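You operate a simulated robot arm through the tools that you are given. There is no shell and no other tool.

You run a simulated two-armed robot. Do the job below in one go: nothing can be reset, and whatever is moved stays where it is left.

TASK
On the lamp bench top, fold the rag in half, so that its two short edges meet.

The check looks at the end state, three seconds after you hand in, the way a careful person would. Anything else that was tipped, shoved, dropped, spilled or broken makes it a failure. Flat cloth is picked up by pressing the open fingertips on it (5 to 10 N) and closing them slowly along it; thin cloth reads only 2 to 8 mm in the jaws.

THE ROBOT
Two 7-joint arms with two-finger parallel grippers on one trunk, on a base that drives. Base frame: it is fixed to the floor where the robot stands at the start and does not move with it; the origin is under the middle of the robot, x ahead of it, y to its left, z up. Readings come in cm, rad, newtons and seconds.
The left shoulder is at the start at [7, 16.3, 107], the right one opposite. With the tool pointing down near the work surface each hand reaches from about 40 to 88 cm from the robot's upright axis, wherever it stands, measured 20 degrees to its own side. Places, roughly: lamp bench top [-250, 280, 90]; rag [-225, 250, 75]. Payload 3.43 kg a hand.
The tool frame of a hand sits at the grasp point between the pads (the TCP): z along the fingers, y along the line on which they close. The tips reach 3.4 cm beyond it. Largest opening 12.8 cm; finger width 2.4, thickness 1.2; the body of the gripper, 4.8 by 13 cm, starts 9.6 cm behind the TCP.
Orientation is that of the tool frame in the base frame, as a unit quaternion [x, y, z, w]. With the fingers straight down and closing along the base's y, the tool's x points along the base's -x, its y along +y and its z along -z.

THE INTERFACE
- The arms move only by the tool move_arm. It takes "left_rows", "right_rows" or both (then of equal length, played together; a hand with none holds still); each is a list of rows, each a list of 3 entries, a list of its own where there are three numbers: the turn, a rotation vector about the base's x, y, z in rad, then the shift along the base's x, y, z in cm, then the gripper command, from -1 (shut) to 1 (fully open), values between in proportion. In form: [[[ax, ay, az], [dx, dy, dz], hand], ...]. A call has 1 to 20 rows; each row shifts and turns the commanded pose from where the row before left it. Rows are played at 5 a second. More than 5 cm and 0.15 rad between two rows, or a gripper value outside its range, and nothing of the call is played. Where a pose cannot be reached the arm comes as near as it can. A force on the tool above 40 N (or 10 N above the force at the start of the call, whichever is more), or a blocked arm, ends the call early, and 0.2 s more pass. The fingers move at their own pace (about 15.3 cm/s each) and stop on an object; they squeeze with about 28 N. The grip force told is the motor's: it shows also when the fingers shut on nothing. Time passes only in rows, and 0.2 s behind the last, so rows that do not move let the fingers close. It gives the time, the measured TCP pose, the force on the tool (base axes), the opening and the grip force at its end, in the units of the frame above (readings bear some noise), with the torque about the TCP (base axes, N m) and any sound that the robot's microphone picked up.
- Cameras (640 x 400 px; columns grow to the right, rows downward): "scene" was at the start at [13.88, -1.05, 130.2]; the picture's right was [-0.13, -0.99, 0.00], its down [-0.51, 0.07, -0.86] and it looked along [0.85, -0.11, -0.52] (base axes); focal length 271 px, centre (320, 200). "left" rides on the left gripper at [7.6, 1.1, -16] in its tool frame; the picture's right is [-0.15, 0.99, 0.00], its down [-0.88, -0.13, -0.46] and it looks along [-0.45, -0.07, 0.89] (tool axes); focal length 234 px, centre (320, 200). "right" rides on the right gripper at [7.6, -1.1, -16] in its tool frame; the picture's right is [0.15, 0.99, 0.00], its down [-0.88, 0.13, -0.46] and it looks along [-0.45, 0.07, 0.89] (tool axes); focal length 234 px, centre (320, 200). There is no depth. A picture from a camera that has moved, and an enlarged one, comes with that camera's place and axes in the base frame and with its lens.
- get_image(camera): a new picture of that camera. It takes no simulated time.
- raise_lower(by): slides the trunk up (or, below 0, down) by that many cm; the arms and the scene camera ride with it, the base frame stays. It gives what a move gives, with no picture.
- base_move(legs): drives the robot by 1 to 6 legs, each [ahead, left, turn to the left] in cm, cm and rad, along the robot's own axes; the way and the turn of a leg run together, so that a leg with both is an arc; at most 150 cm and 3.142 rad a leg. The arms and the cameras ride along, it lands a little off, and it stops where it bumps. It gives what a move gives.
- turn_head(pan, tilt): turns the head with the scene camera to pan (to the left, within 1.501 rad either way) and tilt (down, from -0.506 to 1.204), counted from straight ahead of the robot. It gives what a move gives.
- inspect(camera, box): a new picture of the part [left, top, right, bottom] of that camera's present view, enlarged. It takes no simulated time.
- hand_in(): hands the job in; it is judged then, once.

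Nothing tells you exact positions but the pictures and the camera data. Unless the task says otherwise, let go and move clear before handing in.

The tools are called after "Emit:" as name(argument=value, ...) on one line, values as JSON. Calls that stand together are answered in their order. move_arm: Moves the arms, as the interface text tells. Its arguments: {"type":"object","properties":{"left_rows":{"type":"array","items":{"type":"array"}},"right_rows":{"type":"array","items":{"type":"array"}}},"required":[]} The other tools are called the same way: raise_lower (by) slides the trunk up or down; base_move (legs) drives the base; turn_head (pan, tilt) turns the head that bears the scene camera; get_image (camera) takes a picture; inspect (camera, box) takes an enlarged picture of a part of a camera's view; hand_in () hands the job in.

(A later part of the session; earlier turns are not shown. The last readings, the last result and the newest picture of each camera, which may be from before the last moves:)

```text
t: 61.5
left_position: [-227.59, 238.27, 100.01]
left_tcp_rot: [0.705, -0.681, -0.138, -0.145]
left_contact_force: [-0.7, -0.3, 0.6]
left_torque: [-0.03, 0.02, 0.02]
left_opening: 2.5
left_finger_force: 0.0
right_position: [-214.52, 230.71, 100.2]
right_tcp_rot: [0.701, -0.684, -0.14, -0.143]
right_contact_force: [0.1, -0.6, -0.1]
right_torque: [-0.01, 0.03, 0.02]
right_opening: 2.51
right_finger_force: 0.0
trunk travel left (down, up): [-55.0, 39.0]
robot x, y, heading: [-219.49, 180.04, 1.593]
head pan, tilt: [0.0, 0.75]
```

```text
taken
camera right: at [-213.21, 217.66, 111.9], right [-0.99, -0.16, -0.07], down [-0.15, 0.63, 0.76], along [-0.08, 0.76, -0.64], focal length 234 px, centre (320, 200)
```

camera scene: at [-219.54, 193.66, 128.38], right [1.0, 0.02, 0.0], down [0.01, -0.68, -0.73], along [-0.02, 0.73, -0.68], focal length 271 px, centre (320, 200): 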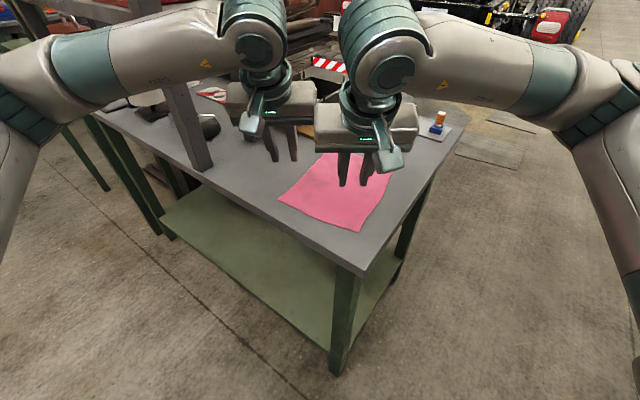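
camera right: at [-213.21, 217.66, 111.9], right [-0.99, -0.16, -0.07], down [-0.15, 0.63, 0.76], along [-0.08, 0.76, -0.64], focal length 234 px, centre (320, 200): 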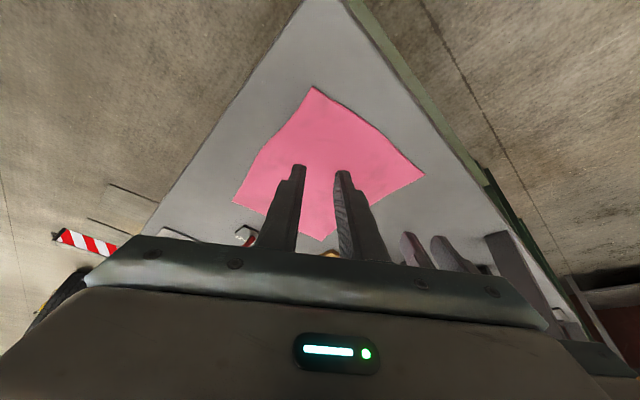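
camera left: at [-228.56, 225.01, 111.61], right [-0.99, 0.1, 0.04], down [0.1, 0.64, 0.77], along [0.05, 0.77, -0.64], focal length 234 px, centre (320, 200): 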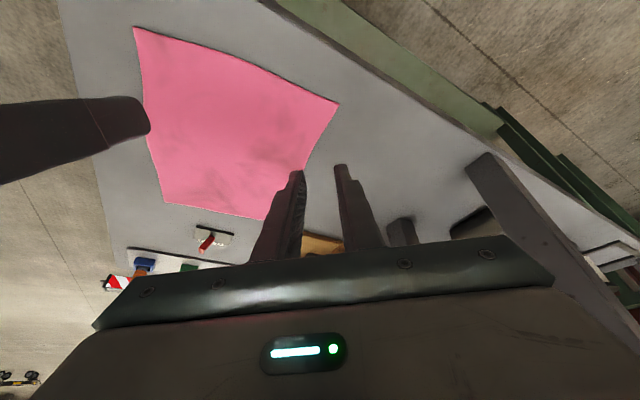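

Both hands are now parallel and clear of each other. I'll rehearse the move to the far edge again, ending vertical, to check reach.

Emit:
move_arm(left_rows=[[[-0.067, 0, 0], [1.73, 3.47, 0.5], -0.61], [[-0.067, 0, 0], [1.73, 3.47, 0.5], -0.61], [[-0.067, 0, 0], [1.73, 3.47, 0.5], -0.61], [[-0.067, 0, 0], [1.73, 3.47, -0.5], -0.61], [[-0.067, 0, 0], [1.73, 3.47, -0.5], -0.61], [[-0.067, 0, 0], [1.73, 3.47, -0.5], -0.61], [[0, 0, 0], [0, 0, 0], -0.61]], right_rows=[[[-0.067, 0, 0], [1.73, 3.47, 0.5], -0.61], [[-0.067, 0, 0], [1.73, 3.47, 0.5], -0.61], [[-0.067, 0, 0], [1.73, 3.47, 0.5], -0.61], [[-0.067, 0, 0], [1.73, 3.47, -0.5], -0.61], [[-0.067, 0, 0], [1.73, 3.47, -0.5], -0.61], [[-0.067, 0, 0], [1.73, 3.47, -0.5], -0.61], [[0, 0, 0], [0, 0, 0], -0.61]])

Emit:
get_image(camera="scene")

```text
t: 62.9
left_position: [-214.7, 255.65, 100.22]
left_tcp_rot: [-0.672, 0.74, 0.033, 0.009]
left_contact_force: [2.0, 20.5, 2.9]
left_torque: [-2.99, 0.08, 1.45]
left_opening: 2.51
left_finger_force: 0.1
left hand out of reach, approached as far as the arm can: row 6
right_position: [-204.3, 249.73, 100.39]
right_tcp_rot: [0.721, -0.693, -0.005, -0.007]
right_contact_force: [-2.0, -20.7, -2.3]
right_torque: [2.82, -0.23, 0.78]
right_opening: 2.51
right_finger_force: 0.1
trunk travel left (down, up): [-55.0, 39.0]
robot x, y, heading: [-219.09, 180.32, 1.59]
head pan, tilt: [0.0, 0.75]
stopped in row 6 (left hand): the force on the tool passed its limit at 112 N (the readings are from after the stop); the commanded pose is now the measured one
```

```text
taken
camera scene: at [-219.19, 193.6, 128.38], right [1.0, 0.02, 0.0], down [0.01, -0.68, -0.73], along [-0.02, 0.73, -0.68], focal length 271 px, centre (320, 200)
```

scene: 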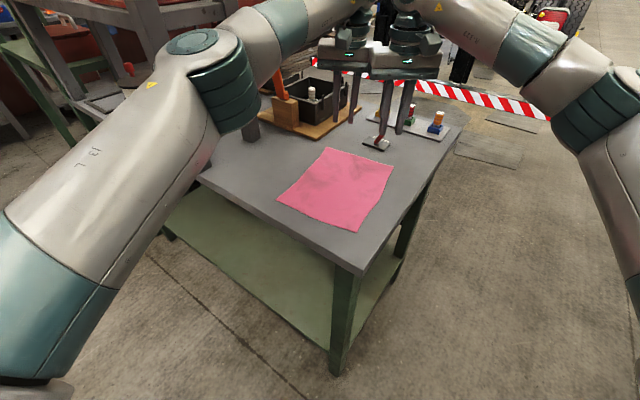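

The left arm is again at its reach limit and brushed the right hand. I'll separate the hands, raise the trunk for better reach, and shift the base a little right and forward.

Emit:
move_arm(right_rows=[[[0, 0, 0], [0.5, -1.5, 0], -0.61], [[0, 0, 0], [0.7, -1.5, 0], -0.61], [[0, 0, 0], [1.5, -2, 0.5], -0.61], [[0, 0, 0], [1.5, -2, 1], -0.61]], left_rows=[[[0, 0, 0], [0, 0, 0], -0.61], [[0, 0, 0], [0, 0, 0], -0.61], [[0, 0, 0], [-1, -1, 0.5], -0.61], [[0, 0, 0], [-1, -1, 0.5], -0.61]])

Emit:
raise_lower(by=14)

Emit:
get_image(camera="scene")

```text
t: 63.9
left_position: [-216.97, 253.65, 101.38]
left_tcp_rot: [-0.67, 0.742, 0.032, 0.009]
left_contact_force: [-0.4, 0.1, 0.1]
left_torque: [0.03, 0.03, 0.01]
left_opening: 2.54
left_finger_force: 0.1
right_position: [-200.26, 242.81, 102.01]
right_tcp_rot: [0.72, -0.694, -0.004, -0.007]
right_contact_force: [0.3, 0.9, -0.5]
right_torque: [0.02, 0.04, 0.0]
right_opening: 2.5
right_finger_force: 0.1
trunk travel left (down, up): [-55.0, 39.0]
robot x, y, heading: [-219.36, 180.07, 1.593]
head pan, tilt: [0.0, 0.75]
```

```text
t: 65.5
left_position: [-217.04, 253.59, 115.16]
left_tcp_rot: [-0.67, 0.742, 0.031, 0.008]
left_contact_force: [0.8, 0.8, -0.5]
left_torque: [-0.01, 0.01, -0.04]
left_opening: 2.5
left_finger_force: 0.1
right_position: [-200.16, 242.96, 115.83]
right_tcp_rot: [0.72, -0.694, -0.004, -0.007]
right_contact_force: [0.0, 0.5, -0.1]
right_torque: [0.0, 0.01, -0.01]
right_opening: 2.48
right_finger_force: 0.0
trunk travel left (down, up): [-69.0, 25.0]
robot x, y, heading: [-219.59, 180.39, 1.591]
head pan, tilt: [0.0, 0.75]
```

```text
taken
camera scene: at [-219.6, 193.65, 142.37], right [1.0, 0.02, 0.0], down [0.01, -0.68, -0.73], along [-0.02, 0.73, -0.68], focal length 271 px, centre (320, 200)
```

scene: 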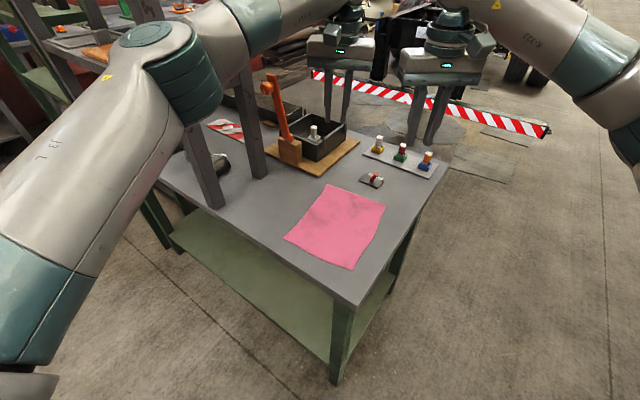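

Arms are clear. Now I'll shift the base 10 cm right and 3 cm forward.

Emit:
base_move(legs=[[0, -10, 0], [3, 0, 0]])

Emit:
get_image(camera="scene")

Emit:
inspect(camera="scene", box=[200, 130, 440, 280])

```text
t: 67.1
left_position: [-207.21, 256.38, 115.57]
left_tcp_rot: [-0.67, 0.742, 0.031, 0.012]
left_contact_force: [0.2, -1.0, -0.4]
left_torque: [0.03, -0.03, -0.03]
left_opening: 2.5
left_finger_force: 0.0
right_position: [-190.55, 245.53, 116.34]
right_tcp_rot: [0.72, -0.694, -0.006, -0.01]
right_contact_force: [0.5, -1.0, 0.6]
right_torque: [0.03, -0.04, -0.01]
right_opening: 2.48
right_finger_force: 0.0
trunk travel left (down, up): [-69.0, 25.0]
robot x, y, heading: [-209.08, 183.29, 1.594]
head pan, tilt: [0.0, 0.75]
```

```text
taken
camera scene: at [-209.88, 196.16, 142.46], right [1.0, 0.02, 0.0], down [0.01, -0.68, -0.73], along [-0.01, 0.73, -0.68], focal length 271 px, centre (320, 200)
```

scene: 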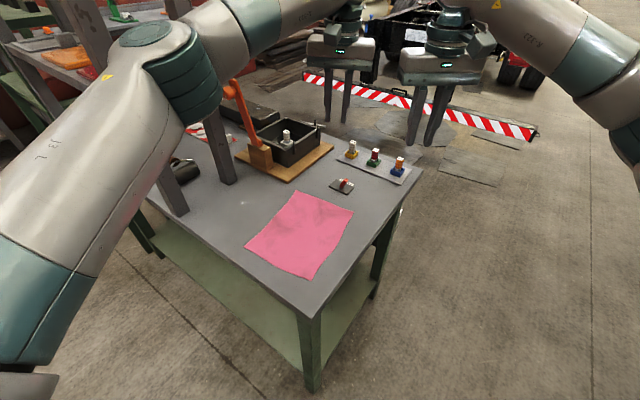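

```text
2.67 times, centred on (320, 205) of scene
camera zoom: at [-209.88, 196.16, 142.46], right [1.0, 0.02, 0.0], down [0.01, -0.68, -0.73], along [-0.01, 0.73, -0.68], focal length 724 px, centre (320, 187)
```

zoom: 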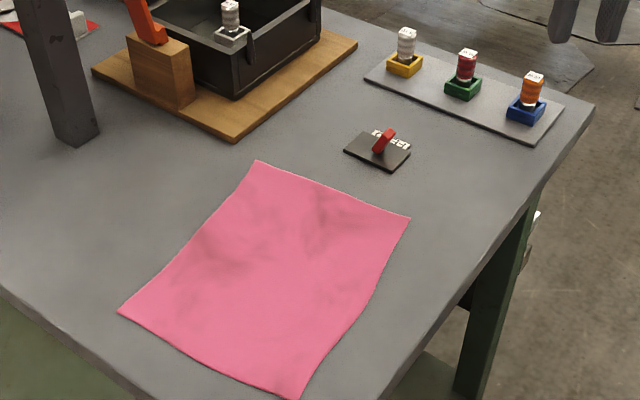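

The base landed well, and the corners measured again agree with the earlier values. I'll bring both hands over the near corners at z≈96 with a slight forward tilt.

Emit:
move_arm(left_rows=[[[0, 0, 0.065], [-2.01, -1.76, -1.96], -0.61], [[0, 0, 0.065], [-2.01, -1.76, -1.96], -0.61], [[0.08, -0.01, 0], [-2.01, -1.76, -1.96], -0.61], [[0.08, -0.01, 0], [-2.01, -1.76, -1.96], -0.61], [[0.08, -0.01, 0], [-2.01, -1.76, -1.96], -0.61], [[0, 0, 0], [-2.01, -1.76, -1.96], -0.61], [[0, 0, 0], [-2.01, -1.76, -1.96], -0.61], [[0, 0, 0], [-2.01, -1.76, -1.96], -0.61], [[0, 0, 0], [-2.01, -1.76, -1.96], -0.61], [[0, 0, 0], [-2.01, -1.76, -1.96], -0.61], [[0, 0, 0], [0, 0, 0], -0.61]], right_rows=[[[0, 0, 0], [-2.335, -1.42, -2.03], -0.61], [[0, 0, 0], [-2.335, -1.42, -2.03], -0.61], [[0.093, 0.002, 0], [-2.335, -1.42, -2.03], -0.61], [[0.093, 0.002, 0], [-2.335, -1.42, -2.03], -0.61], [[0.093, 0.001, 0], [-2.335, -1.42, -2.03], -0.61], [[0, 0, 0], [-2.335, -1.42, -2.03], -0.61], [[0, 0, 0], [-2.335, -1.42, -2.03], -0.61], [[0, 0, 0], [-2.335, -1.42, -2.03], -0.61], [[0, 0, 0], [-2.335, -1.42, -2.03], -0.61], [[0, 0, 0], [-2.335, -1.42, -2.03], -0.61], [[0, 0, 0], [0, 0, 0], -0.61]])

Emit:
get_image(camera="scene")

Emit:
get_image(camera="left")

Emit:
get_image(camera="right")

```text
t: 69.5
left_position: [-227.1, 239.09, 95.73]
left_tcp_rot: [0.711, -0.688, -0.105, -0.102]
left_contact_force: [-0.4, -0.4, -0.3]
left_torque: [-0.01, 0.03, 0.03]
left_opening: 2.5
left_finger_force: 0.1
right_position: [-213.78, 231.86, 95.57]
right_tcp_rot: [0.711, -0.687, -0.103, -0.105]
right_contact_force: [1.0, -0.3, 0.0]
right_torque: [-0.02, 0.01, 0.01]
right_opening: 2.5
right_finger_force: 0.2
trunk travel left (down, up): [-69.0, 25.0]
robot x, y, heading: [-209.04, 183.35, 1.592]
head pan, tilt: [0.0, 0.75]
```

```text
taken
camera scene: at [-209.55, 196.75, 142.38], right [1.0, 0.02, 0.0], down [0.01, -0.68, -0.73], along [-0.02, 0.73, -0.68], focal length 271 px, centre (320, 200)
```

scene: 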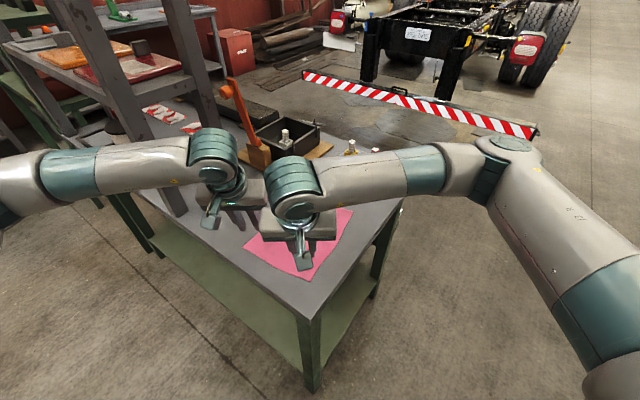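

```text
taken
camera left: at [-228.03, 227.21, 108.7], right [-0.99, 0.11, 0.04], down [0.11, 0.71, 0.69], along [0.05, 0.69, -0.72], focal length 234 px, centre (320, 200)
```

left: 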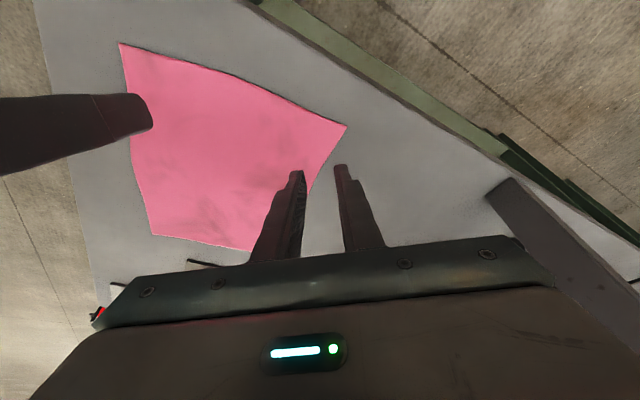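

```text
taken
camera right: at [-212.43, 219.94, 108.84], right [-0.98, -0.17, -0.05], down [-0.16, 0.7, 0.69], along [-0.08, 0.69, -0.72], focal length 234 px, centre (320, 200)
```

right: 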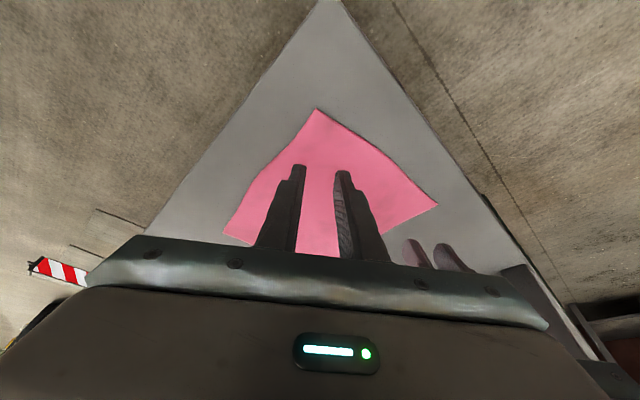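

Both hands are above their corners; I'll nudge them slightly and go down near the cloth.

Emit:
move_arm(left_rows=[[[0, 0, 0], [-0.1, -0.3, -1.2], -0.61], [[0, 0, 0], [0, 0, -1.2], -0.61], [[0, 0, 0], [0, 0, -1.2], -0.61], [[0, 0, 0], [0, 0, -0.9], -0.61], [[0, 0, 0], [0, 0, 0], -0.61]], right_rows=[[[0, 0, 0], [-0.1, -0.4, -1.2], -0.61], [[0, 0, 0], [0, 0, -1.2], -0.61], [[0, 0, 0], [0, 0, -1.2], -0.61], [[0, 0, 0], [0, 0, -0.8], -0.61], [[0, 0, 0], [0, 0, 0], -0.61]])

Emit:
inspect(camera="left", box=[160, 60, 480, 260])

Emit:
inspect(camera="right", box=[160, 60, 480, 260])

```text
t: 70.7
left_position: [-227.25, 238.93, 91.22]
left_tcp_rot: [0.711, -0.688, -0.104, -0.103]
left_contact_force: [0.0, -0.1, -0.8]
left_torque: [-0.06, 0.02, -0.01]
left_opening: 2.5
left_finger_force: 0.1
right_position: [-213.94, 231.32, 91.23]
right_tcp_rot: [0.711, -0.687, -0.103, -0.107]
right_contact_force: [0.2, 0.3, -0.1]
right_torque: [-0.02, 0.02, -0.01]
right_opening: 2.49
right_finger_force: 0.2
trunk travel left (down, up): [-69.0, 25.0]
robot x, y, heading: [-209.26, 183.4, 1.594]
head pan, tilt: [0.0, 0.75]
```

```text
2.00 times, centred on (320, 160) of left
camera zoom: at [-228.19, 226.93, 104.19], right [-0.99, 0.11, 0.04], down [0.11, 0.71, 0.69], along [0.05, 0.69, -0.72], focal length 468 px, centre (320, 280)
```

zoom: 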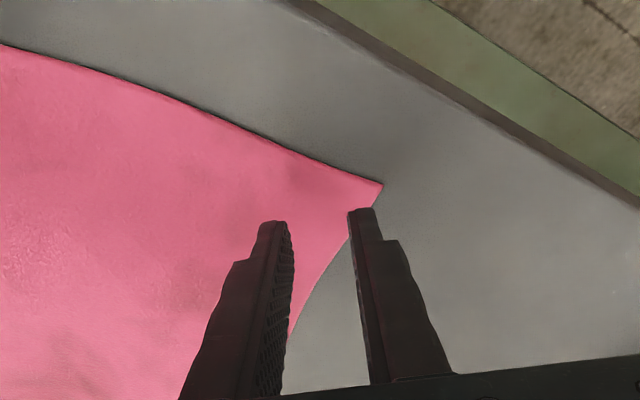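

```text
2.00 times, centred on (320, 160) of right
camera zoom: at [-212.6, 219.48, 104.35], right [-0.98, -0.17, -0.05], down [-0.16, 0.7, 0.69], along [-0.08, 0.69, -0.72], focal length 468 px, centre (320, 280)
```

zoom: 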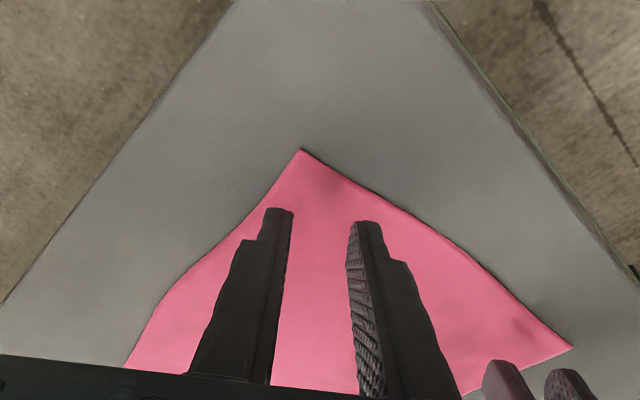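

The outer fingers are close to the cloth's side edges, so I'll move both hands slightly inward and then lower slowly until they touch.

Emit:
move_arm(left_rows=[[[0, 0, 0], [0.8, -0.3, 0], -0.61], [[0, 0, 0], [0, 0, -0.4], -0.61], [[0, 0, 0], [0, 0, -0.4], -0.61], [[0, 0, 0], [0, 0, -0.2], -0.61], [[0, 0, 0], [0, 0, 0], -0.61]], right_rows=[[[0, 0, 0], [-0.7, 0, 0], -0.61], [[0, 0, 0], [0, 0, -0.4], -0.61], [[0, 0, 0], [0, 0, -0.4], -0.61], [[0, 0, 0], [0, 0, -0.2], -0.61], [[0, 0, 0], [0, 0, 0], -0.61]])

```text
t: 71.9
left_position: [-226.37, 238.5, 90.22]
left_tcp_rot: [0.711, -0.688, -0.104, -0.103]
left_contact_force: [-0.6, 0.9, 0.0]
left_torque: [0.01, 0.0, -0.02]
left_opening: 2.48
left_finger_force: 0.0
right_position: [-214.56, 231.51, 90.26]
right_tcp_rot: [0.711, -0.687, -0.102, -0.107]
right_contact_force: [0.0, 1.2, 0.1]
right_torque: [-0.03, -0.02, -0.01]
right_opening: 2.49
right_finger_force: 0.1
trunk travel left (down, up): [-69.0, 25.0]
robot x, y, heading: [-209.14, 182.96, 1.591]
head pan, tilt: [0.0, 0.75]
```

No contact yet; I'll keep lowering in small steps.

Emit:
move_arm(left_rows=[[[0, 0, 0], [0, 0, -0.2], -0.61], [[0, 0, 0], [0, 0, -0.2], -0.61], [[0, 0, 0], [0, 0, 0], -0.61]], right_rows=[[[0, 0, 0], [0, 0, -0.2], -0.61], [[0, 0, 0], [0, 0, -0.2], -0.61], [[0, 0, 0], [0, 0, 0], -0.61]])

Emit:
inspect(camera="left", box=[160, 60, 480, 260])

Emit:
inspect(camera="right", box=[160, 60, 480, 260])

```text
t: 72.7
left_position: [-226.44, 238.48, 89.81]
left_tcp_rot: [0.711, -0.688, -0.104, -0.103]
left_contact_force: [0.2, -0.7, 1.2]
left_torque: [-0.05, 0.02, 0.03]
left_opening: 2.52
left_finger_force: 0.0
right_position: [-214.61, 231.38, 89.82]
right_tcp_rot: [0.711, -0.687, -0.103, -0.106]
right_contact_force: [-0.3, -0.3, -0.1]
right_torque: [0.02, -0.04, 0.01]
right_opening: 2.49
right_finger_force: 0.1
trunk travel left (down, up): [-69.0, 25.0]
robot x, y, heading: [-209.33, 183.14, 1.596]
head pan, tilt: [0.0, 0.75]
```

```text
2.00 times, centred on (320, 160) of left
camera zoom: at [-227.31, 226.62, 102.79], right [-0.99, 0.11, 0.04], down [0.11, 0.71, 0.69], along [0.05, 0.69, -0.72], focal length 468 px, centre (320, 280)
```

zoom: 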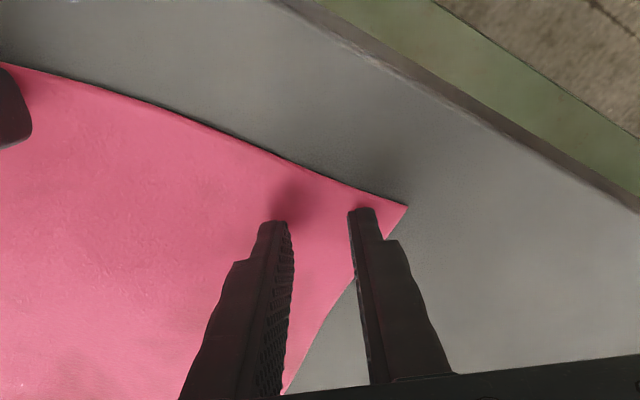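

```text
2.00 times, centred on (320, 160) of right
camera zoom: at [-213.27, 219.53, 102.97], right [-0.98, -0.17, -0.05], down [-0.16, 0.7, 0.69], along [-0.08, 0.69, -0.72], focal length 468 px, centre (320, 280)
```

zoom: 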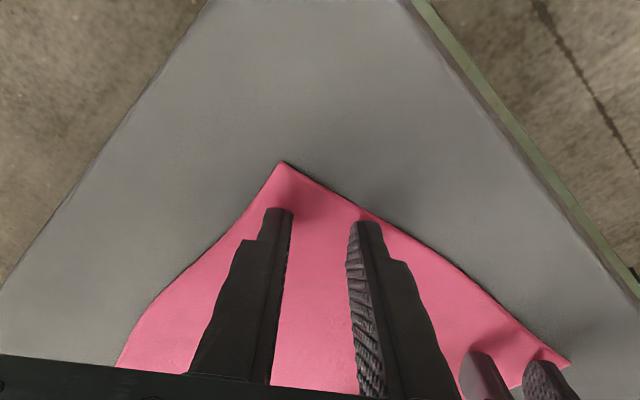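

Still just above the cloth; shadows show the tips nearly touching. Lowering further.

Emit:
move_arm(left_rows=[[[0, 0, 0], [0, 0, -0.15], -0.61], [[0, 0, 0], [0, 0, -0.15], -0.61], [[0, 0, 0], [0, 0, 0], -0.61]], right_rows=[[[0, 0, 0], [0, 0, -0.15], -0.61], [[0, 0, 0], [0, 0, -0.15], -0.61], [[0, 0, 0], [0, 0, 0], -0.61]])

Emit:
move_arm(left_rows=[[[0, 0, 0], [0, 0, -0.15], -0.61], [[0, 0, 0], [0, 0, 0], -0.61]], right_rows=[[[0, 0, 0], [0, 0, -0.15], -0.61], [[0, 0, 0], [0, 0, 0], -0.61]])

Emit:
move_arm(left_rows=[[[0, 0, 0], [0, 0, -0.15], -0.61], [[0, 0, 0], [0, 0, 0], -0.61]], right_rows=[[[0, 0, 0], [0, 0, -0.15], -0.61], [[0, 0, 0], [0, 0, 0], -0.61]])

```text
t: 73.5
left_position: [-226.23, 238.54, 89.72]
left_tcp_rot: [0.71, -0.688, -0.106, -0.104]
left_contact_force: [-0.6, 1.6, 12.2]
left_torque: [0.05, 0.14, -0.04]
left_opening: 2.53
left_finger_force: 0.4
right_position: [-214.8, 231.42, 89.76]
right_tcp_rot: [0.712, -0.687, -0.104, -0.107]
right_contact_force: [1.1, 3.0, 17.7]
right_torque: [0.08, 0.09, -0.05]
right_opening: 2.45
right_finger_force: 0.1
trunk travel left (down, up): [-69.0, 25.0]
robot x, y, heading: [-209.28, 183.0, 1.591]
head pan, tilt: [0.0, 0.75]
```

```text
t: 74.1
left_position: [-226.52, 238.39, 89.65]
left_tcp_rot: [0.711, -0.688, -0.106, -0.104]
left_contact_force: [-0.3, 3.9, 24.4]
left_torque: [0.1, 0.23, -0.02]
left_opening: 2.52
left_finger_force: 0.2
right_position: [-214.69, 231.2, 89.71]
right_tcp_rot: [0.711, -0.687, -0.105, -0.107]
right_contact_force: [-0.1, 6.2, 33.4]
right_torque: [0.18, 0.23, -0.04]
right_opening: 2.46
right_finger_force: 0.1
trunk travel left (down, up): [-69.0, 25.0]
robot x, y, heading: [-209.26, 183.23, 1.596]
head pan, tilt: [0.0, 0.75]
```

```text
t: 74.5
left_position: [-226.34, 238.57, 89.69]
left_tcp_rot: [0.711, -0.687, -0.106, -0.108]
left_contact_force: [0.3, -1.7, 18.7]
left_torque: [-0.12, 0.19, 0.02]
left_opening: 2.51
left_finger_force: 0.0
right_position: [-214.83, 231.37, 89.76]
right_tcp_rot: [0.711, -0.686, -0.109, -0.108]
right_contact_force: [1.7, -2.4, 21.4]
right_torque: [-0.09, 0.06, 0.01]
right_opening: 2.45
right_finger_force: 0.0
trunk travel left (down, up): [-69.0, 25.0]
robot x, y, heading: [-209.42, 183.25, 1.593]
head pan, tilt: [0.0, 0.75]
stopped in row 2 (right hand): the force on the tool passed its limit at 44 N (the readings are from after the stop); the commanded pose is now the measured one
```

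Contact is at tip height ≈86.1 and I overshot the force a bit. I'll ease off to about 7 N on each hand.

Emit:
move_arm(left_rows=[[[0, 0, 0], [0, 0, 0.11], -0.61], [[0, 0, 0], [0, 0, 0], -0.61]], right_rows=[[[0, 0, 0], [0, 0, 0.13], -0.61], [[0, 0, 0], [0, 0, 0], -0.61]])

Emit:
inspect(camera="left", box=[160, 60, 480, 260])

Emit:
inspect(camera="right", box=[160, 60, 480, 260])

```text
t: 75.1
left_position: [-226.42, 238.52, 89.68]
left_tcp_rot: [0.71, -0.688, -0.107, -0.107]
left_contact_force: [1.5, 3.6, 15.8]
left_torque: [0.09, 0.09, -0.04]
left_opening: 2.45
left_finger_force: 0.2
right_position: [-214.79, 231.35, 89.75]
right_tcp_rot: [0.711, -0.687, -0.107, -0.108]
right_contact_force: [-1.3, -2.0, 22.9]
right_torque: [-0.08, 0.19, 0.03]
right_opening: 2.47
right_finger_force: 0.1
trunk travel left (down, up): [-69.0, 25.0]
robot x, y, heading: [-209.47, 183.4, 1.587]
head pan, tilt: [0.0, 0.75]
```

```text
2.00 times, centred on (320, 160) of left
camera zoom: at [-227.29, 226.47, 102.6], right [-0.99, 0.11, 0.04], down [0.1, 0.71, 0.7], along [0.05, 0.7, -0.72], focal length 468 px, centre (320, 280)
```

zoom: 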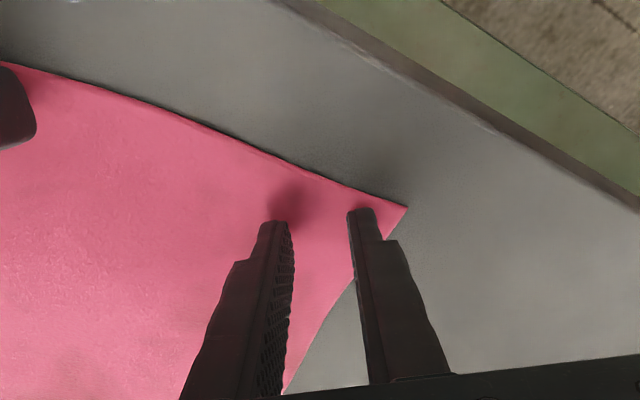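

```text
2.00 times, centred on (320, 160) of right
camera zoom: at [-213.37, 219.39, 102.77], right [-0.98, -0.17, -0.05], down [-0.16, 0.7, 0.7], along [-0.09, 0.69, -0.71], focal length 468 px, centre (320, 280)
```

zoom: 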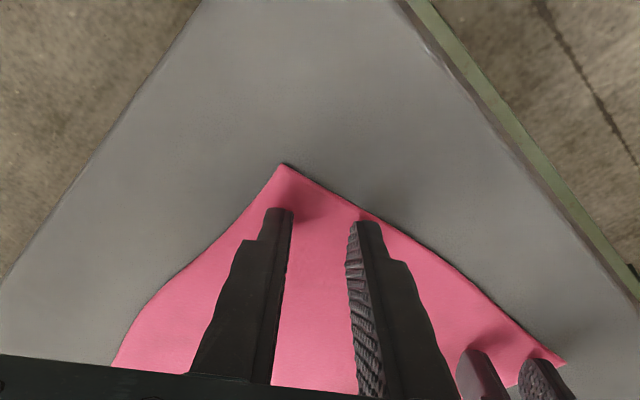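

Force is still high (16 and 23 N); easing up a little more.

Emit:
move_arm(left_rows=[[[0, 0, 0], [0, 0, 0.08], -0.61], [[0, 0, 0], [0, 0, 0], -0.61]], right_rows=[[[0, 0, 0], [0, 0, 0.13], -0.61], [[0, 0, 0], [0, 0, 0], -0.61]])

```text
t: 75.7
left_position: [-226.47, 238.47, 89.78]
left_tcp_rot: [0.711, -0.688, -0.105, -0.106]
left_contact_force: [2.0, 2.2, 14.9]
left_torque: [0.03, 0.1, -0.02]
left_opening: 2.42
left_finger_force: 0.0
right_position: [-214.64, 231.3, 89.82]
right_tcp_rot: [0.711, -0.687, -0.104, -0.107]
right_contact_force: [-1.3, -0.2, 12.8]
right_torque: [-0.11, 0.21, 0.0]
right_opening: 2.55
right_finger_force: 0.4
trunk travel left (down, up): [-69.0, 25.0]
robot x, y, heading: [-209.53, 183.16, 1.594]
head pan, tilt: [0.0, 0.75]
```

About 13–15 N now. I'll ease slightly more and then close the fingers slowly along the cloth.

Emit:
move_arm(left_rows=[[[0, 0, 0], [0, 0, 0.06], -0.61], [[0, 0, 0], [0, 0, 0], -0.61], [[0, 0, 0], [0, 0, 0], -0.66], [[0, 0, 0], [0, 0, 0], -0.71], [[0, 0, 0], [0, 0, 0], -0.76], [[0, 0, 0], [0, 0, 0], -0.81], [[0, 0, 0], [0, 0, 0], -0.86], [[0, 0, 0], [0, 0, 0], -0.91], [[0, 0, 0], [0, 0, 0], -0.96], [[0, 0, 0], [0, 0, 0], -1], [[0, 0, 0], [0, 0, 0], -1], [[0, 0, 0], [0, 0, 0], -1]], right_rows=[[[0, 0, 0], [0, 0, 0.05], -0.61], [[0, 0, 0], [0, 0, 0], -0.61], [[0, 0, 0], [0, 0, 0], -0.66], [[0, 0, 0], [0, 0, 0], -0.71], [[0, 0, 0], [0, 0, 0], -0.76], [[0, 0, 0], [0, 0, 0], -0.81], [[0, 0, 0], [0, 0, 0], -0.86], [[0, 0, 0], [0, 0, 0], -0.91], [[0, 0, 0], [0, 0, 0], -0.96], [[0, 0, 0], [0, 0, 0], -1], [[0, 0, 0], [0, 0, 0], -1], [[0, 0, 0], [0, 0, 0], -1]])

Emit:
inspect(camera="left", box=[160, 60, 480, 260])

Emit:
inspect(camera="right", box=[160, 60, 480, 260])

```text
t: 78.3
left_position: [-226.5, 238.53, 89.66]
left_tcp_rot: [0.71, -0.688, -0.106, -0.105]
left_contact_force: [0.9, -1.6, 15.7]
left_torque: [-0.1, -0.04, 0.04]
left_opening: 0.21
left_finger_force: 27.9
right_position: [-214.72, 231.42, 89.74]
right_tcp_rot: [0.71, -0.688, -0.104, -0.108]
right_contact_force: [-1.4, 0.4, -0.9]
right_torque: [0.02, 0.07, 0.01]
right_opening: 0.14
right_finger_force: 28.4
trunk travel left (down, up): [-69.0, 25.0]
robot x, y, heading: [-209.53, 183.47, 1.588]
head pan, tilt: [0.0, 0.75]
```

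```text
2.00 times, centred on (320, 160) of left
camera zoom: at [-227.36, 226.54, 102.62], right [-0.99, 0.11, 0.04], down [0.1, 0.71, 0.7], along [0.05, 0.7, -0.72], focal length 468 px, centre (320, 280)
```

zoom: 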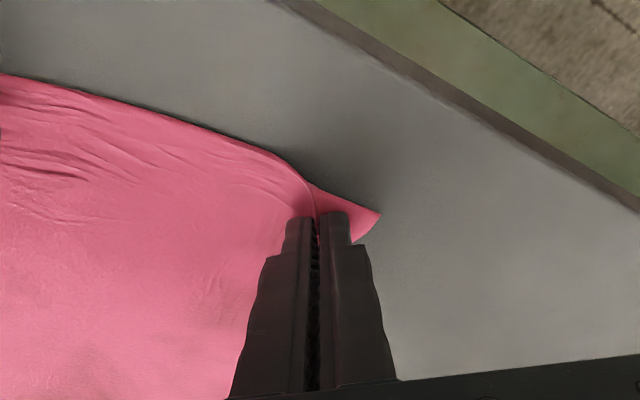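

```text
2.00 times, centred on (320, 160) of right
camera zoom: at [-213.34, 219.48, 102.88], right [-0.98, -0.17, -0.05], down [-0.16, 0.7, 0.7], along [-0.08, 0.69, -0.72], focal length 468 px, centre (320, 280)
```

zoom: 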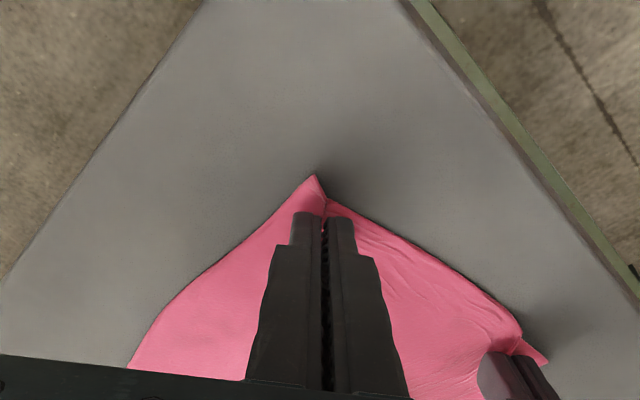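

The cloth is bunched between both pairs of fingers (left reads 2.1 mm, right only 1.4 mm). I'll lift 2 cm gently and check that both hold.

Emit:
move_arm(left_rows=[[[0, 0, 0], [0, 0, 0.4], -1], [[0, 0, 0], [0, 0, 0.4], -1], [[0, 0, 0], [0, 0, 0.5], -1], [[0, 0, 0], [0, 0, 0.5], -1], [[0, 0, 0], [0, 0, 0], -1]], right_rows=[[[0, 0, 0], [0, 0, 0.4], -1], [[0, 0, 0], [0, 0, 0.4], -1], [[0, 0, 0], [0, 0, 0.5], -1], [[0, 0, 0], [0, 0, 0.5], -1], [[0, 0, 0], [0, 0, 0], -1]])

Emit:
inspect(camera="left", box=[160, 60, 480, 260])

Emit:
inspect(camera="right", box=[160, 60, 480, 260])

Emit:
inspect(camera="scene", box=[180, 150, 420, 300])

```text
t: 79.5
left_position: [-226.36, 238.62, 91.44]
left_tcp_rot: [0.71, -0.688, -0.105, -0.105]
left_contact_force: [2.0, 0.3, 0.3]
left_torque: [-0.01, -0.04, 0.06]
left_opening: 0.19
left_finger_force: 27.8
right_position: [-214.77, 231.54, 91.71]
right_tcp_rot: [0.711, -0.687, -0.104, -0.107]
right_contact_force: [-1.8, 1.3, 0.0]
right_torque: [0.02, 0.01, 0.02]
right_opening: 0.17
right_finger_force: 28.3
trunk travel left (down, up): [-69.0, 25.0]
robot x, y, heading: [-209.28, 183.02, 1.592]
head pan, tilt: [0.0, 0.75]
```

```text
2.00 times, centred on (320, 160) of left
camera zoom: at [-227.31, 226.62, 104.34], right [-0.99, 0.11, 0.04], down [0.1, 0.71, 0.69], along [0.05, 0.69, -0.72], focal length 468 px, centre (320, 280)
```

zoom: 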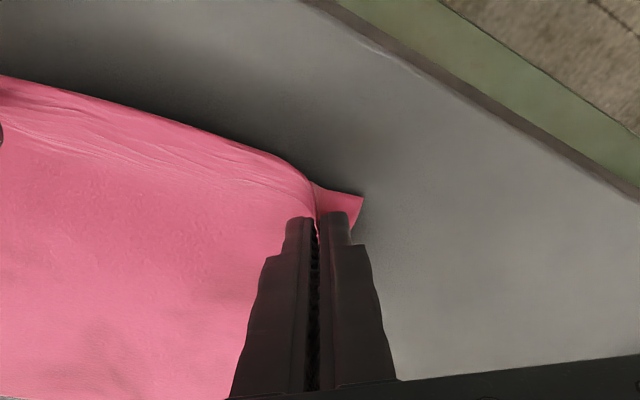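

```text
2.00 times, centred on (320, 160) of right
camera zoom: at [-213.37, 219.65, 104.67], right [-0.98, -0.17, -0.05], down [-0.16, 0.7, 0.69], along [-0.08, 0.69, -0.72], focal length 468 px, centre (320, 280)
```

zoom: 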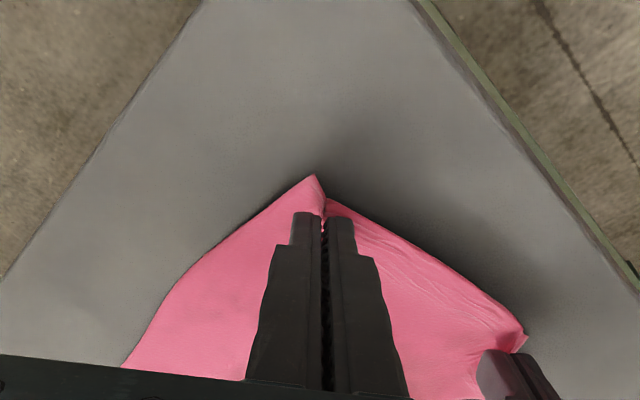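

```text
2.67 times, centred on (300, 225) of scene
camera zoom: at [-209.72, 196.73, 142.38], right [1.0, 0.02, 0.0], down [0.01, -0.68, -0.73], along [-0.01, 0.73, -0.68], focal length 724 px, centre (373, 133)
```

zoom: 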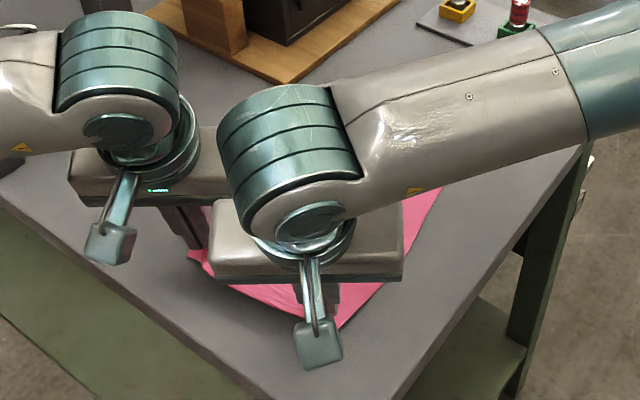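

Both hands hold the near edge. I'll carry it up along an arc to the fold's midpoint, easing the tilt, then check.

Emit:
move_arm(left_rows=[[[-0.0125, 0, 0], [0.18, 0.39, 0.85], -1], [[-0.0125, 0, 0], [0.18, 0.39, 0.85], -1], [[-0.0125, 0, 0], [0.18, 0.39, 0.9], -1], [[-0.0125, 0, 0], [0.18, 0.39, 0.9], -1], [[-0.0125, 0, 0], [0.4, 0.83, 1.1], -1], [[-0.0125, 0, 0], [0.4, 0.83, 1.1], -1], [[-0.0125, 0, 0], [0.55, 1.14, 0.85], -1], [[-0.0125, 0, 0], [0.55, 1.14, 0.85], -1], [[-0.0125, 0, 0], [0.64, 1.31, 0.55], -1], [[-0.0125, 0, 0], [0.64, 1.31, 0.55], -1], [[-0.0125, 0, 0], [0.66, 1.36, 0.15], -1], [[-0.0125, 0, 0], [0.66, 1.36, 0.15], -1]], right_rows=[[[-0.0125, 0, 0], [0.18, 0.4, 0.85], -1], [[-0.0125, 0, 0], [0.18, 0.4, 0.85], -1], [[-0.0125, 0, 0], [0.18, 0.4, 0.9], -1], [[-0.0125, 0, 0], [0.18, 0.4, 0.9], -1], [[-0.0125, 0, 0], [0.41, 0.86, 1.1], -1], [[-0.0125, 0, 0], [0.41, 0.86, 1.1], -1], [[-0.0125, 0, 0], [0.57, 1.18, 0.85], -1], [[-0.0125, 0, 0], [0.57, 1.18, 0.85], -1], [[-0.0125, 0, 0], [0.66, 1.36, 0.55], -1], [[-0.0125, 0, 0], [0.66, 1.36, 0.55], -1], [[-0.0125, 0, 0], [0.68, 1.4, 0.15], -1], [[-0.0125, 0, 0], [0.68, 1.4, 0.15], -1]])

Emit:
get_image(camera="scene")

Emit:
get_image(camera="left")

Emit:
get_image(camera="right")

```text
t: 82.1
left_position: [-221.16, 249.33, 100.13]
left_tcp_rot: [0.716, -0.694, -0.054, -0.05]
left_contact_force: [1.6, -0.6, -0.7]
left_torque: [-0.02, -0.04, 0.03]
left_opening: 0.21
left_finger_force: 28.0
right_position: [-209.28, 242.91, 100.26]
right_tcp_rot: [0.717, -0.693, -0.052, -0.053]
right_contact_force: [-1.5, 0.6, 0.6]
right_torque: [0.01, 0.01, -0.04]
right_opening: 0.15
right_finger_force: 27.6
trunk travel left (down, up): [-69.0, 25.0]
robot x, y, heading: [-209.28, 182.88, 1.592]
head pan, tilt: [0.0, 0.75]
```

```text
taken
camera scene: at [-209.62, 196.82, 142.37], right [1.0, 0.02, 0.0], down [0.01, -0.68, -0.73], along [-0.02, 0.73, -0.68], focal length 271 px, centre (320, 200)
```

scene: 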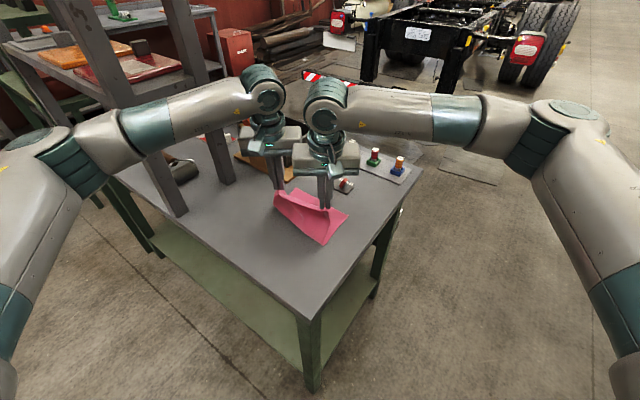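

```text
taken
camera left: at [-222.05, 239.6, 114.72], right [-0.99, 0.11, 0.02], down [0.11, 0.81, 0.58], along [0.05, 0.58, -0.81], focal length 234 px, centre (320, 200)
```

left: 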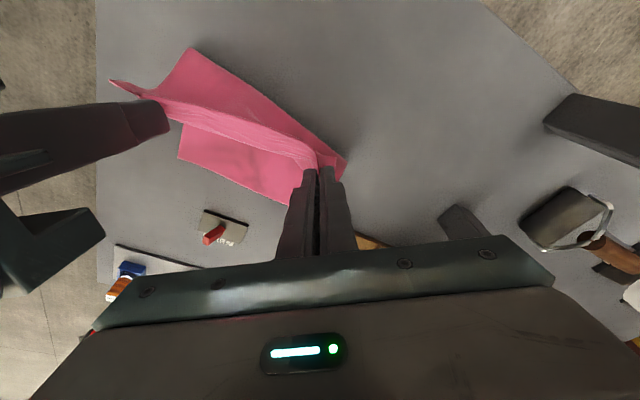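

```text
taken
camera right: at [-207.94, 233.02, 114.95], right [-0.98, -0.18, -0.02], down [-0.16, 0.8, 0.58], along [-0.08, 0.58, -0.81], focal length 234 px, centre (320, 200)
```

right: 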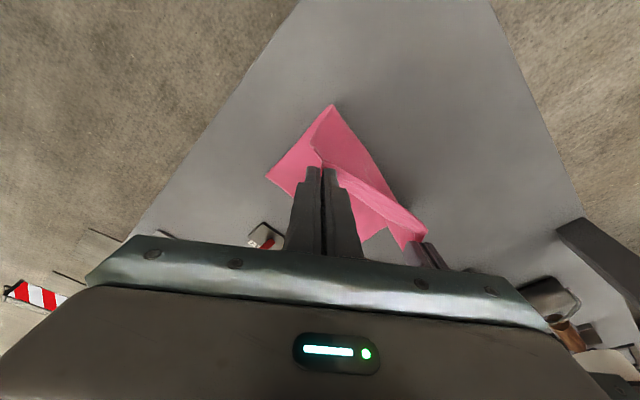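

The fold is half way and both hands hold well. I'll zoom in to see whether the far edge stayed put.

Emit:
inspect(camera="left", box=[90, 20, 410, 220])

Emit:
inspect(camera="right", box=[200, 60, 520, 260])

Emit:
inspect(camera="scene", box=[210, 120, 402, 240])

```text
2.00 times, centred on (250, 120) of left
camera zoom: at [-222.05, 239.6, 114.72], right [-0.99, 0.11, 0.02], down [0.11, 0.81, 0.58], along [0.05, 0.58, -0.81], focal length 468 px, centre (460, 360)
```

zoom: 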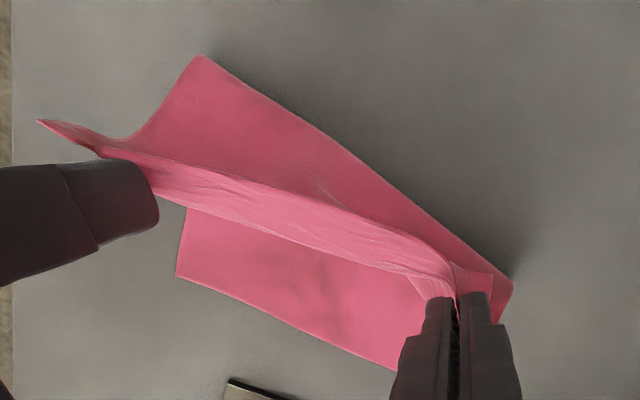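

```text
2.00 times, centred on (360, 160) of right
camera zoom: at [-207.94, 233.02, 114.95], right [-0.98, -0.18, -0.02], down [-0.16, 0.8, 0.58], along [-0.08, 0.58, -0.81], focal length 468 px, centre (240, 280)
```

zoom: 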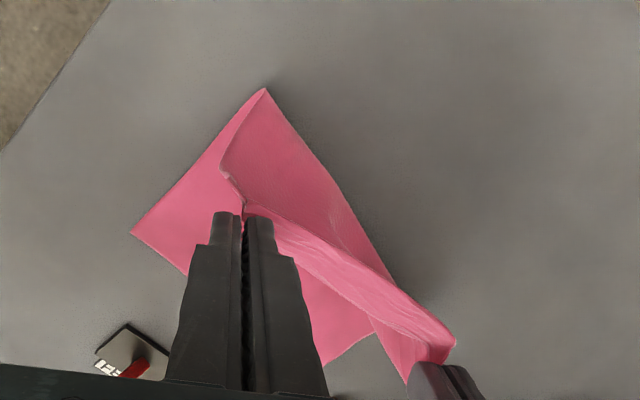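

```text
3.33 times, centred on (306, 180) of scene
camera zoom: at [-209.62, 196.82, 142.37], right [1.0, 0.02, 0.0], down [0.01, -0.68, -0.73], along [-0.02, 0.73, -0.68], focal length 905 px, centre (367, 267)
```

zoom: 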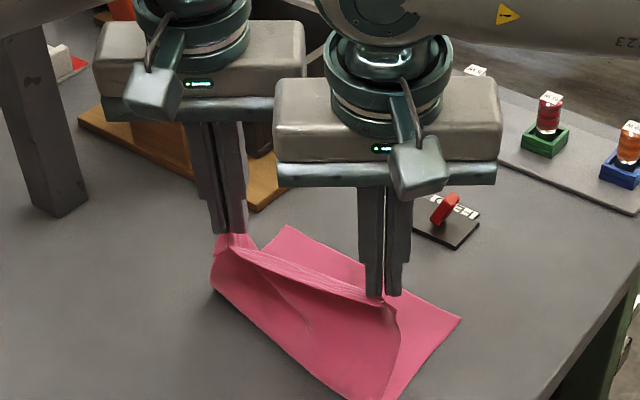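

The lower half turned clockwise a bit (far corners now at about B[-218.7,263], C[-202.7,250.8]). I'll aim each pinch at its own far corner and carry most of the second half of the arc, then check.

Emit:
move_arm(left_rows=[[[-0.01, 0, 0], [0.53, 1.52, -0.1], -1], [[-0.01, 0, 0], [0.53, 1.52, -0.2], -1], [[-0.01, 0, 0], [0.49, 1.4, -0.5], -1], [[-0.01, 0, 0], [0.49, 1.4, -0.6], -1], [[-0.01, 0, 0], [0.45, 1.29, -0.8], -1], [[0, 0, 0], [0.45, 1.29, -0.9], -1], [[0, 0, 0], [0.32, 0.94, -1.1], -1], [[0, 0, 0], [0.32, 0.94, -1.1], -1]], right_rows=[[[-0.01, 0, 0], [0.56, 1.25, -0.1], -1], [[-0.01, 0, 0], [0.56, 1.25, -0.2], -1], [[-0.01, 0, 0], [0.51, 1.16, -0.5], -1], [[-0.01, 0, 0], [0.51, 1.16, -0.6], -1], [[-0.01, 0, 0], [0.47, 1.06, -0.8], -1], [[0, 0, 0], [0.47, 1.06, -0.9], -1], [[0, 0, 0], [0.34, 0.77, -1.1], -1], [[0, 0, 0], [0.34, 0.77, -1.1], -1]])

Emit:
inspect(camera="left", box=[90, 20, 410, 220])

Emit:
inspect(camera="right", box=[200, 60, 520, 260])

Emit:
inspect(camera="scene", box=[210, 120, 402, 240])

```text
t: 83.9
left_position: [-217.42, 259.72, 94.84]
left_tcp_rot: [0.717, -0.695, -0.035, -0.032]
left_contact_force: [7.6, -5.9, -0.5]
left_torque: [-0.18, -0.28, 0.16]
left_opening: 0.21
left_finger_force: 28.0
right_position: [-205.75, 251.42, 94.97]
right_tcp_rot: [0.718, -0.694, -0.036, -0.035]
right_contact_force: [-8.6, 5.4, 0.1]
right_torque: [0.19, 0.3, -0.07]
right_opening: 0.19
right_finger_force: 28.1
trunk travel left (down, up): [-69.0, 25.0]
robot x, y, heading: [-208.9, 182.97, 1.589]
head pan, tilt: [0.0, 0.75]
```

```text
2.00 times, centred on (250, 120) of left
camera zoom: at [-218.34, 250.69, 109.94], right [-0.99, 0.11, 0.02], down [0.1, 0.84, 0.54], along [0.05, 0.54, -0.84], focal length 468 px, centre (460, 360)
```

zoom: 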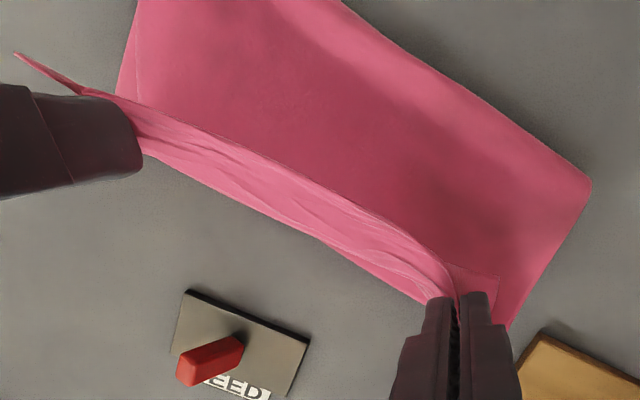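

```text
2.00 times, centred on (360, 160) of right
camera zoom: at [-204.26, 242.29, 110.15], right [-0.98, -0.18, -0.02], down [-0.16, 0.83, 0.54], along [-0.08, 0.53, -0.84], focal length 468 px, centre (240, 280)
```

zoom: 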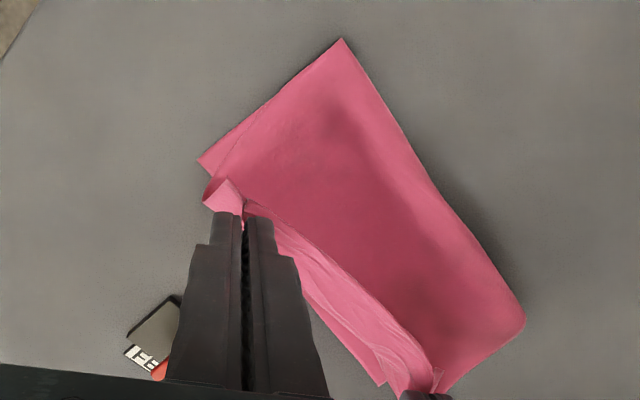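

```text
3.33 times, centred on (306, 180) of scene
camera zoom: at [-209.66, 196.82, 142.38], right [1.0, 0.02, 0.0], down [0.01, -0.68, -0.73], along [-0.02, 0.73, -0.68], focal length 905 px, centre (367, 267)
```

zoom: 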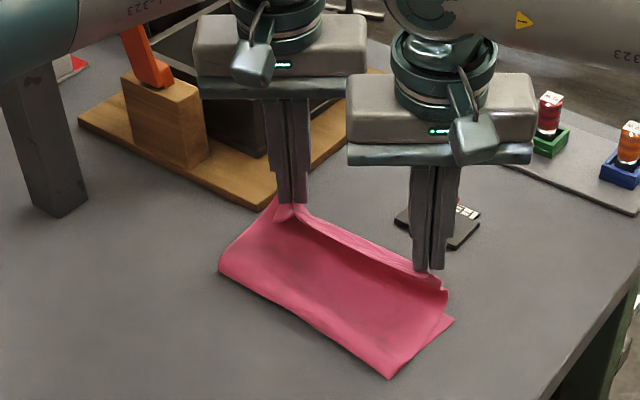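

The fold is nearly complete, with far corners now at about B[-218.2,263.4], C[-203.2,250.7]. I'll bring the hands slightly together to relax the tension and lower the edge onto the far edge.

Emit:
move_arm(left_rows=[[[0, 0, 0], [0.25, 0.4, -0.6], -1], [[0, 0, 0], [0.25, 0.4, -0.8], -1], [[0, 0, 0], [0.2, 0.35, -0.9], -1], [[0, 0, 0], [0.2, 0.35, -0.9], -1], [[0, 0, 0], [0, 0, -0.7], -1], [[0, 0, 0], [0, 0, -0.5], -1], [[0, 0, 0], [0, 0, 0], -1]], right_rows=[[[0, 0, 0], [-0.07, 0.45, -0.6], -1], [[0, 0, 0], [-0.06, 0.45, -0.8], -1], [[0, 0, 0], [-0.06, 0.4, -0.9], -1], [[0, 0, 0], [-0.06, 0.4, -0.9], -1], [[0, 0, 0], [0, 0, -0.7], -1], [[0, 0, 0], [0, 0, -0.5], -1], [[0, 0, 0], [0, 0, 0], -1]])

Emit:
inspect(camera="left", box=[90, 20, 410, 220])

Emit:
inspect(camera="right", box=[200, 60, 520, 260])

Emit:
inspect(camera="scene", box=[210, 120, 402, 240])

```text
t: 85.5
left_position: [-216.56, 261.39, 90.57]
left_tcp_rot: [0.718, -0.695, -0.035, -0.033]
left_contact_force: [0.4, -1.8, 1.6]
left_torque: [-0.01, -0.01, 0.01]
left_opening: 0.2
left_finger_force: 27.2
right_position: [-206.02, 252.92, 90.51]
right_tcp_rot: [0.718, -0.694, -0.035, -0.035]
right_contact_force: [-0.1, 1.1, 0.0]
right_torque: [0.01, 0.0, 0.01]
right_opening: 0.17
right_finger_force: 28.0
trunk travel left (down, up): [-69.0, 25.0]
robot x, y, heading: [-209.27, 183.22, 1.588]
head pan, tilt: [0.0, 0.75]
```

```text
2.00 times, centred on (250, 120) of left
camera zoom: at [-217.55, 252.17, 105.62], right [-0.99, 0.11, 0.02], down [0.1, 0.84, 0.54], along [0.05, 0.54, -0.84], focal length 468 px, centre (460, 360)
```

zoom: 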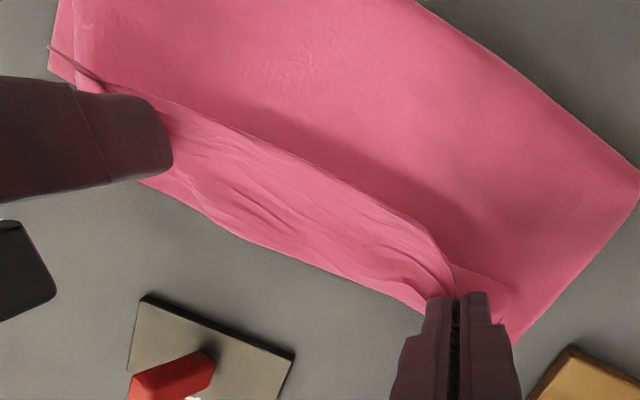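

```text
2.00 times, centred on (360, 160) of right
camera zoom: at [-204.57, 243.87, 105.82], right [-0.98, -0.18, -0.02], down [-0.16, 0.83, 0.54], along [-0.08, 0.54, -0.84], focal length 468 px, centre (240, 280)
```

zoom: 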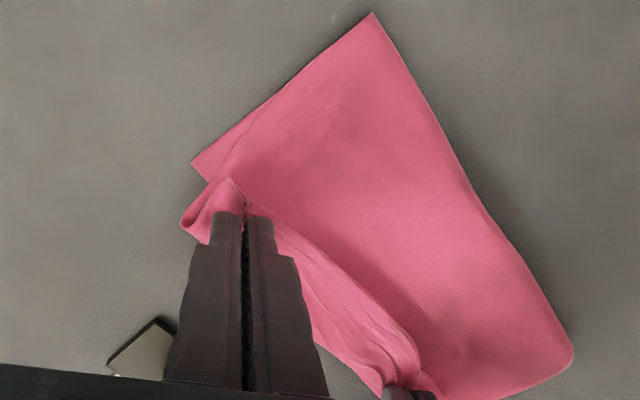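

```text
3.33 times, centred on (306, 180) of scene
camera zoom: at [-209.71, 196.72, 142.38], right [1.0, 0.02, 0.0], down [0.01, -0.68, -0.73], along [-0.01, 0.73, -0.68], focal length 905 px, centre (367, 267)
```

zoom: 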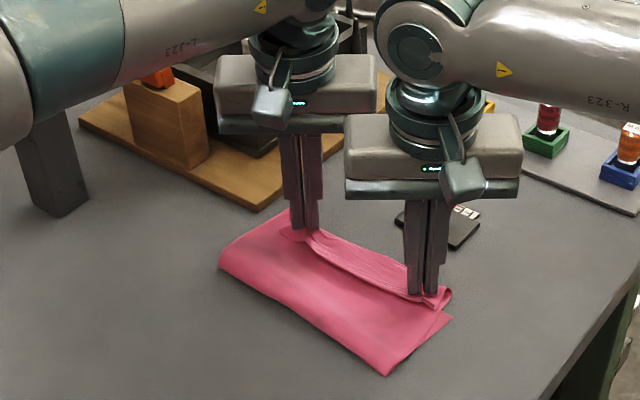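

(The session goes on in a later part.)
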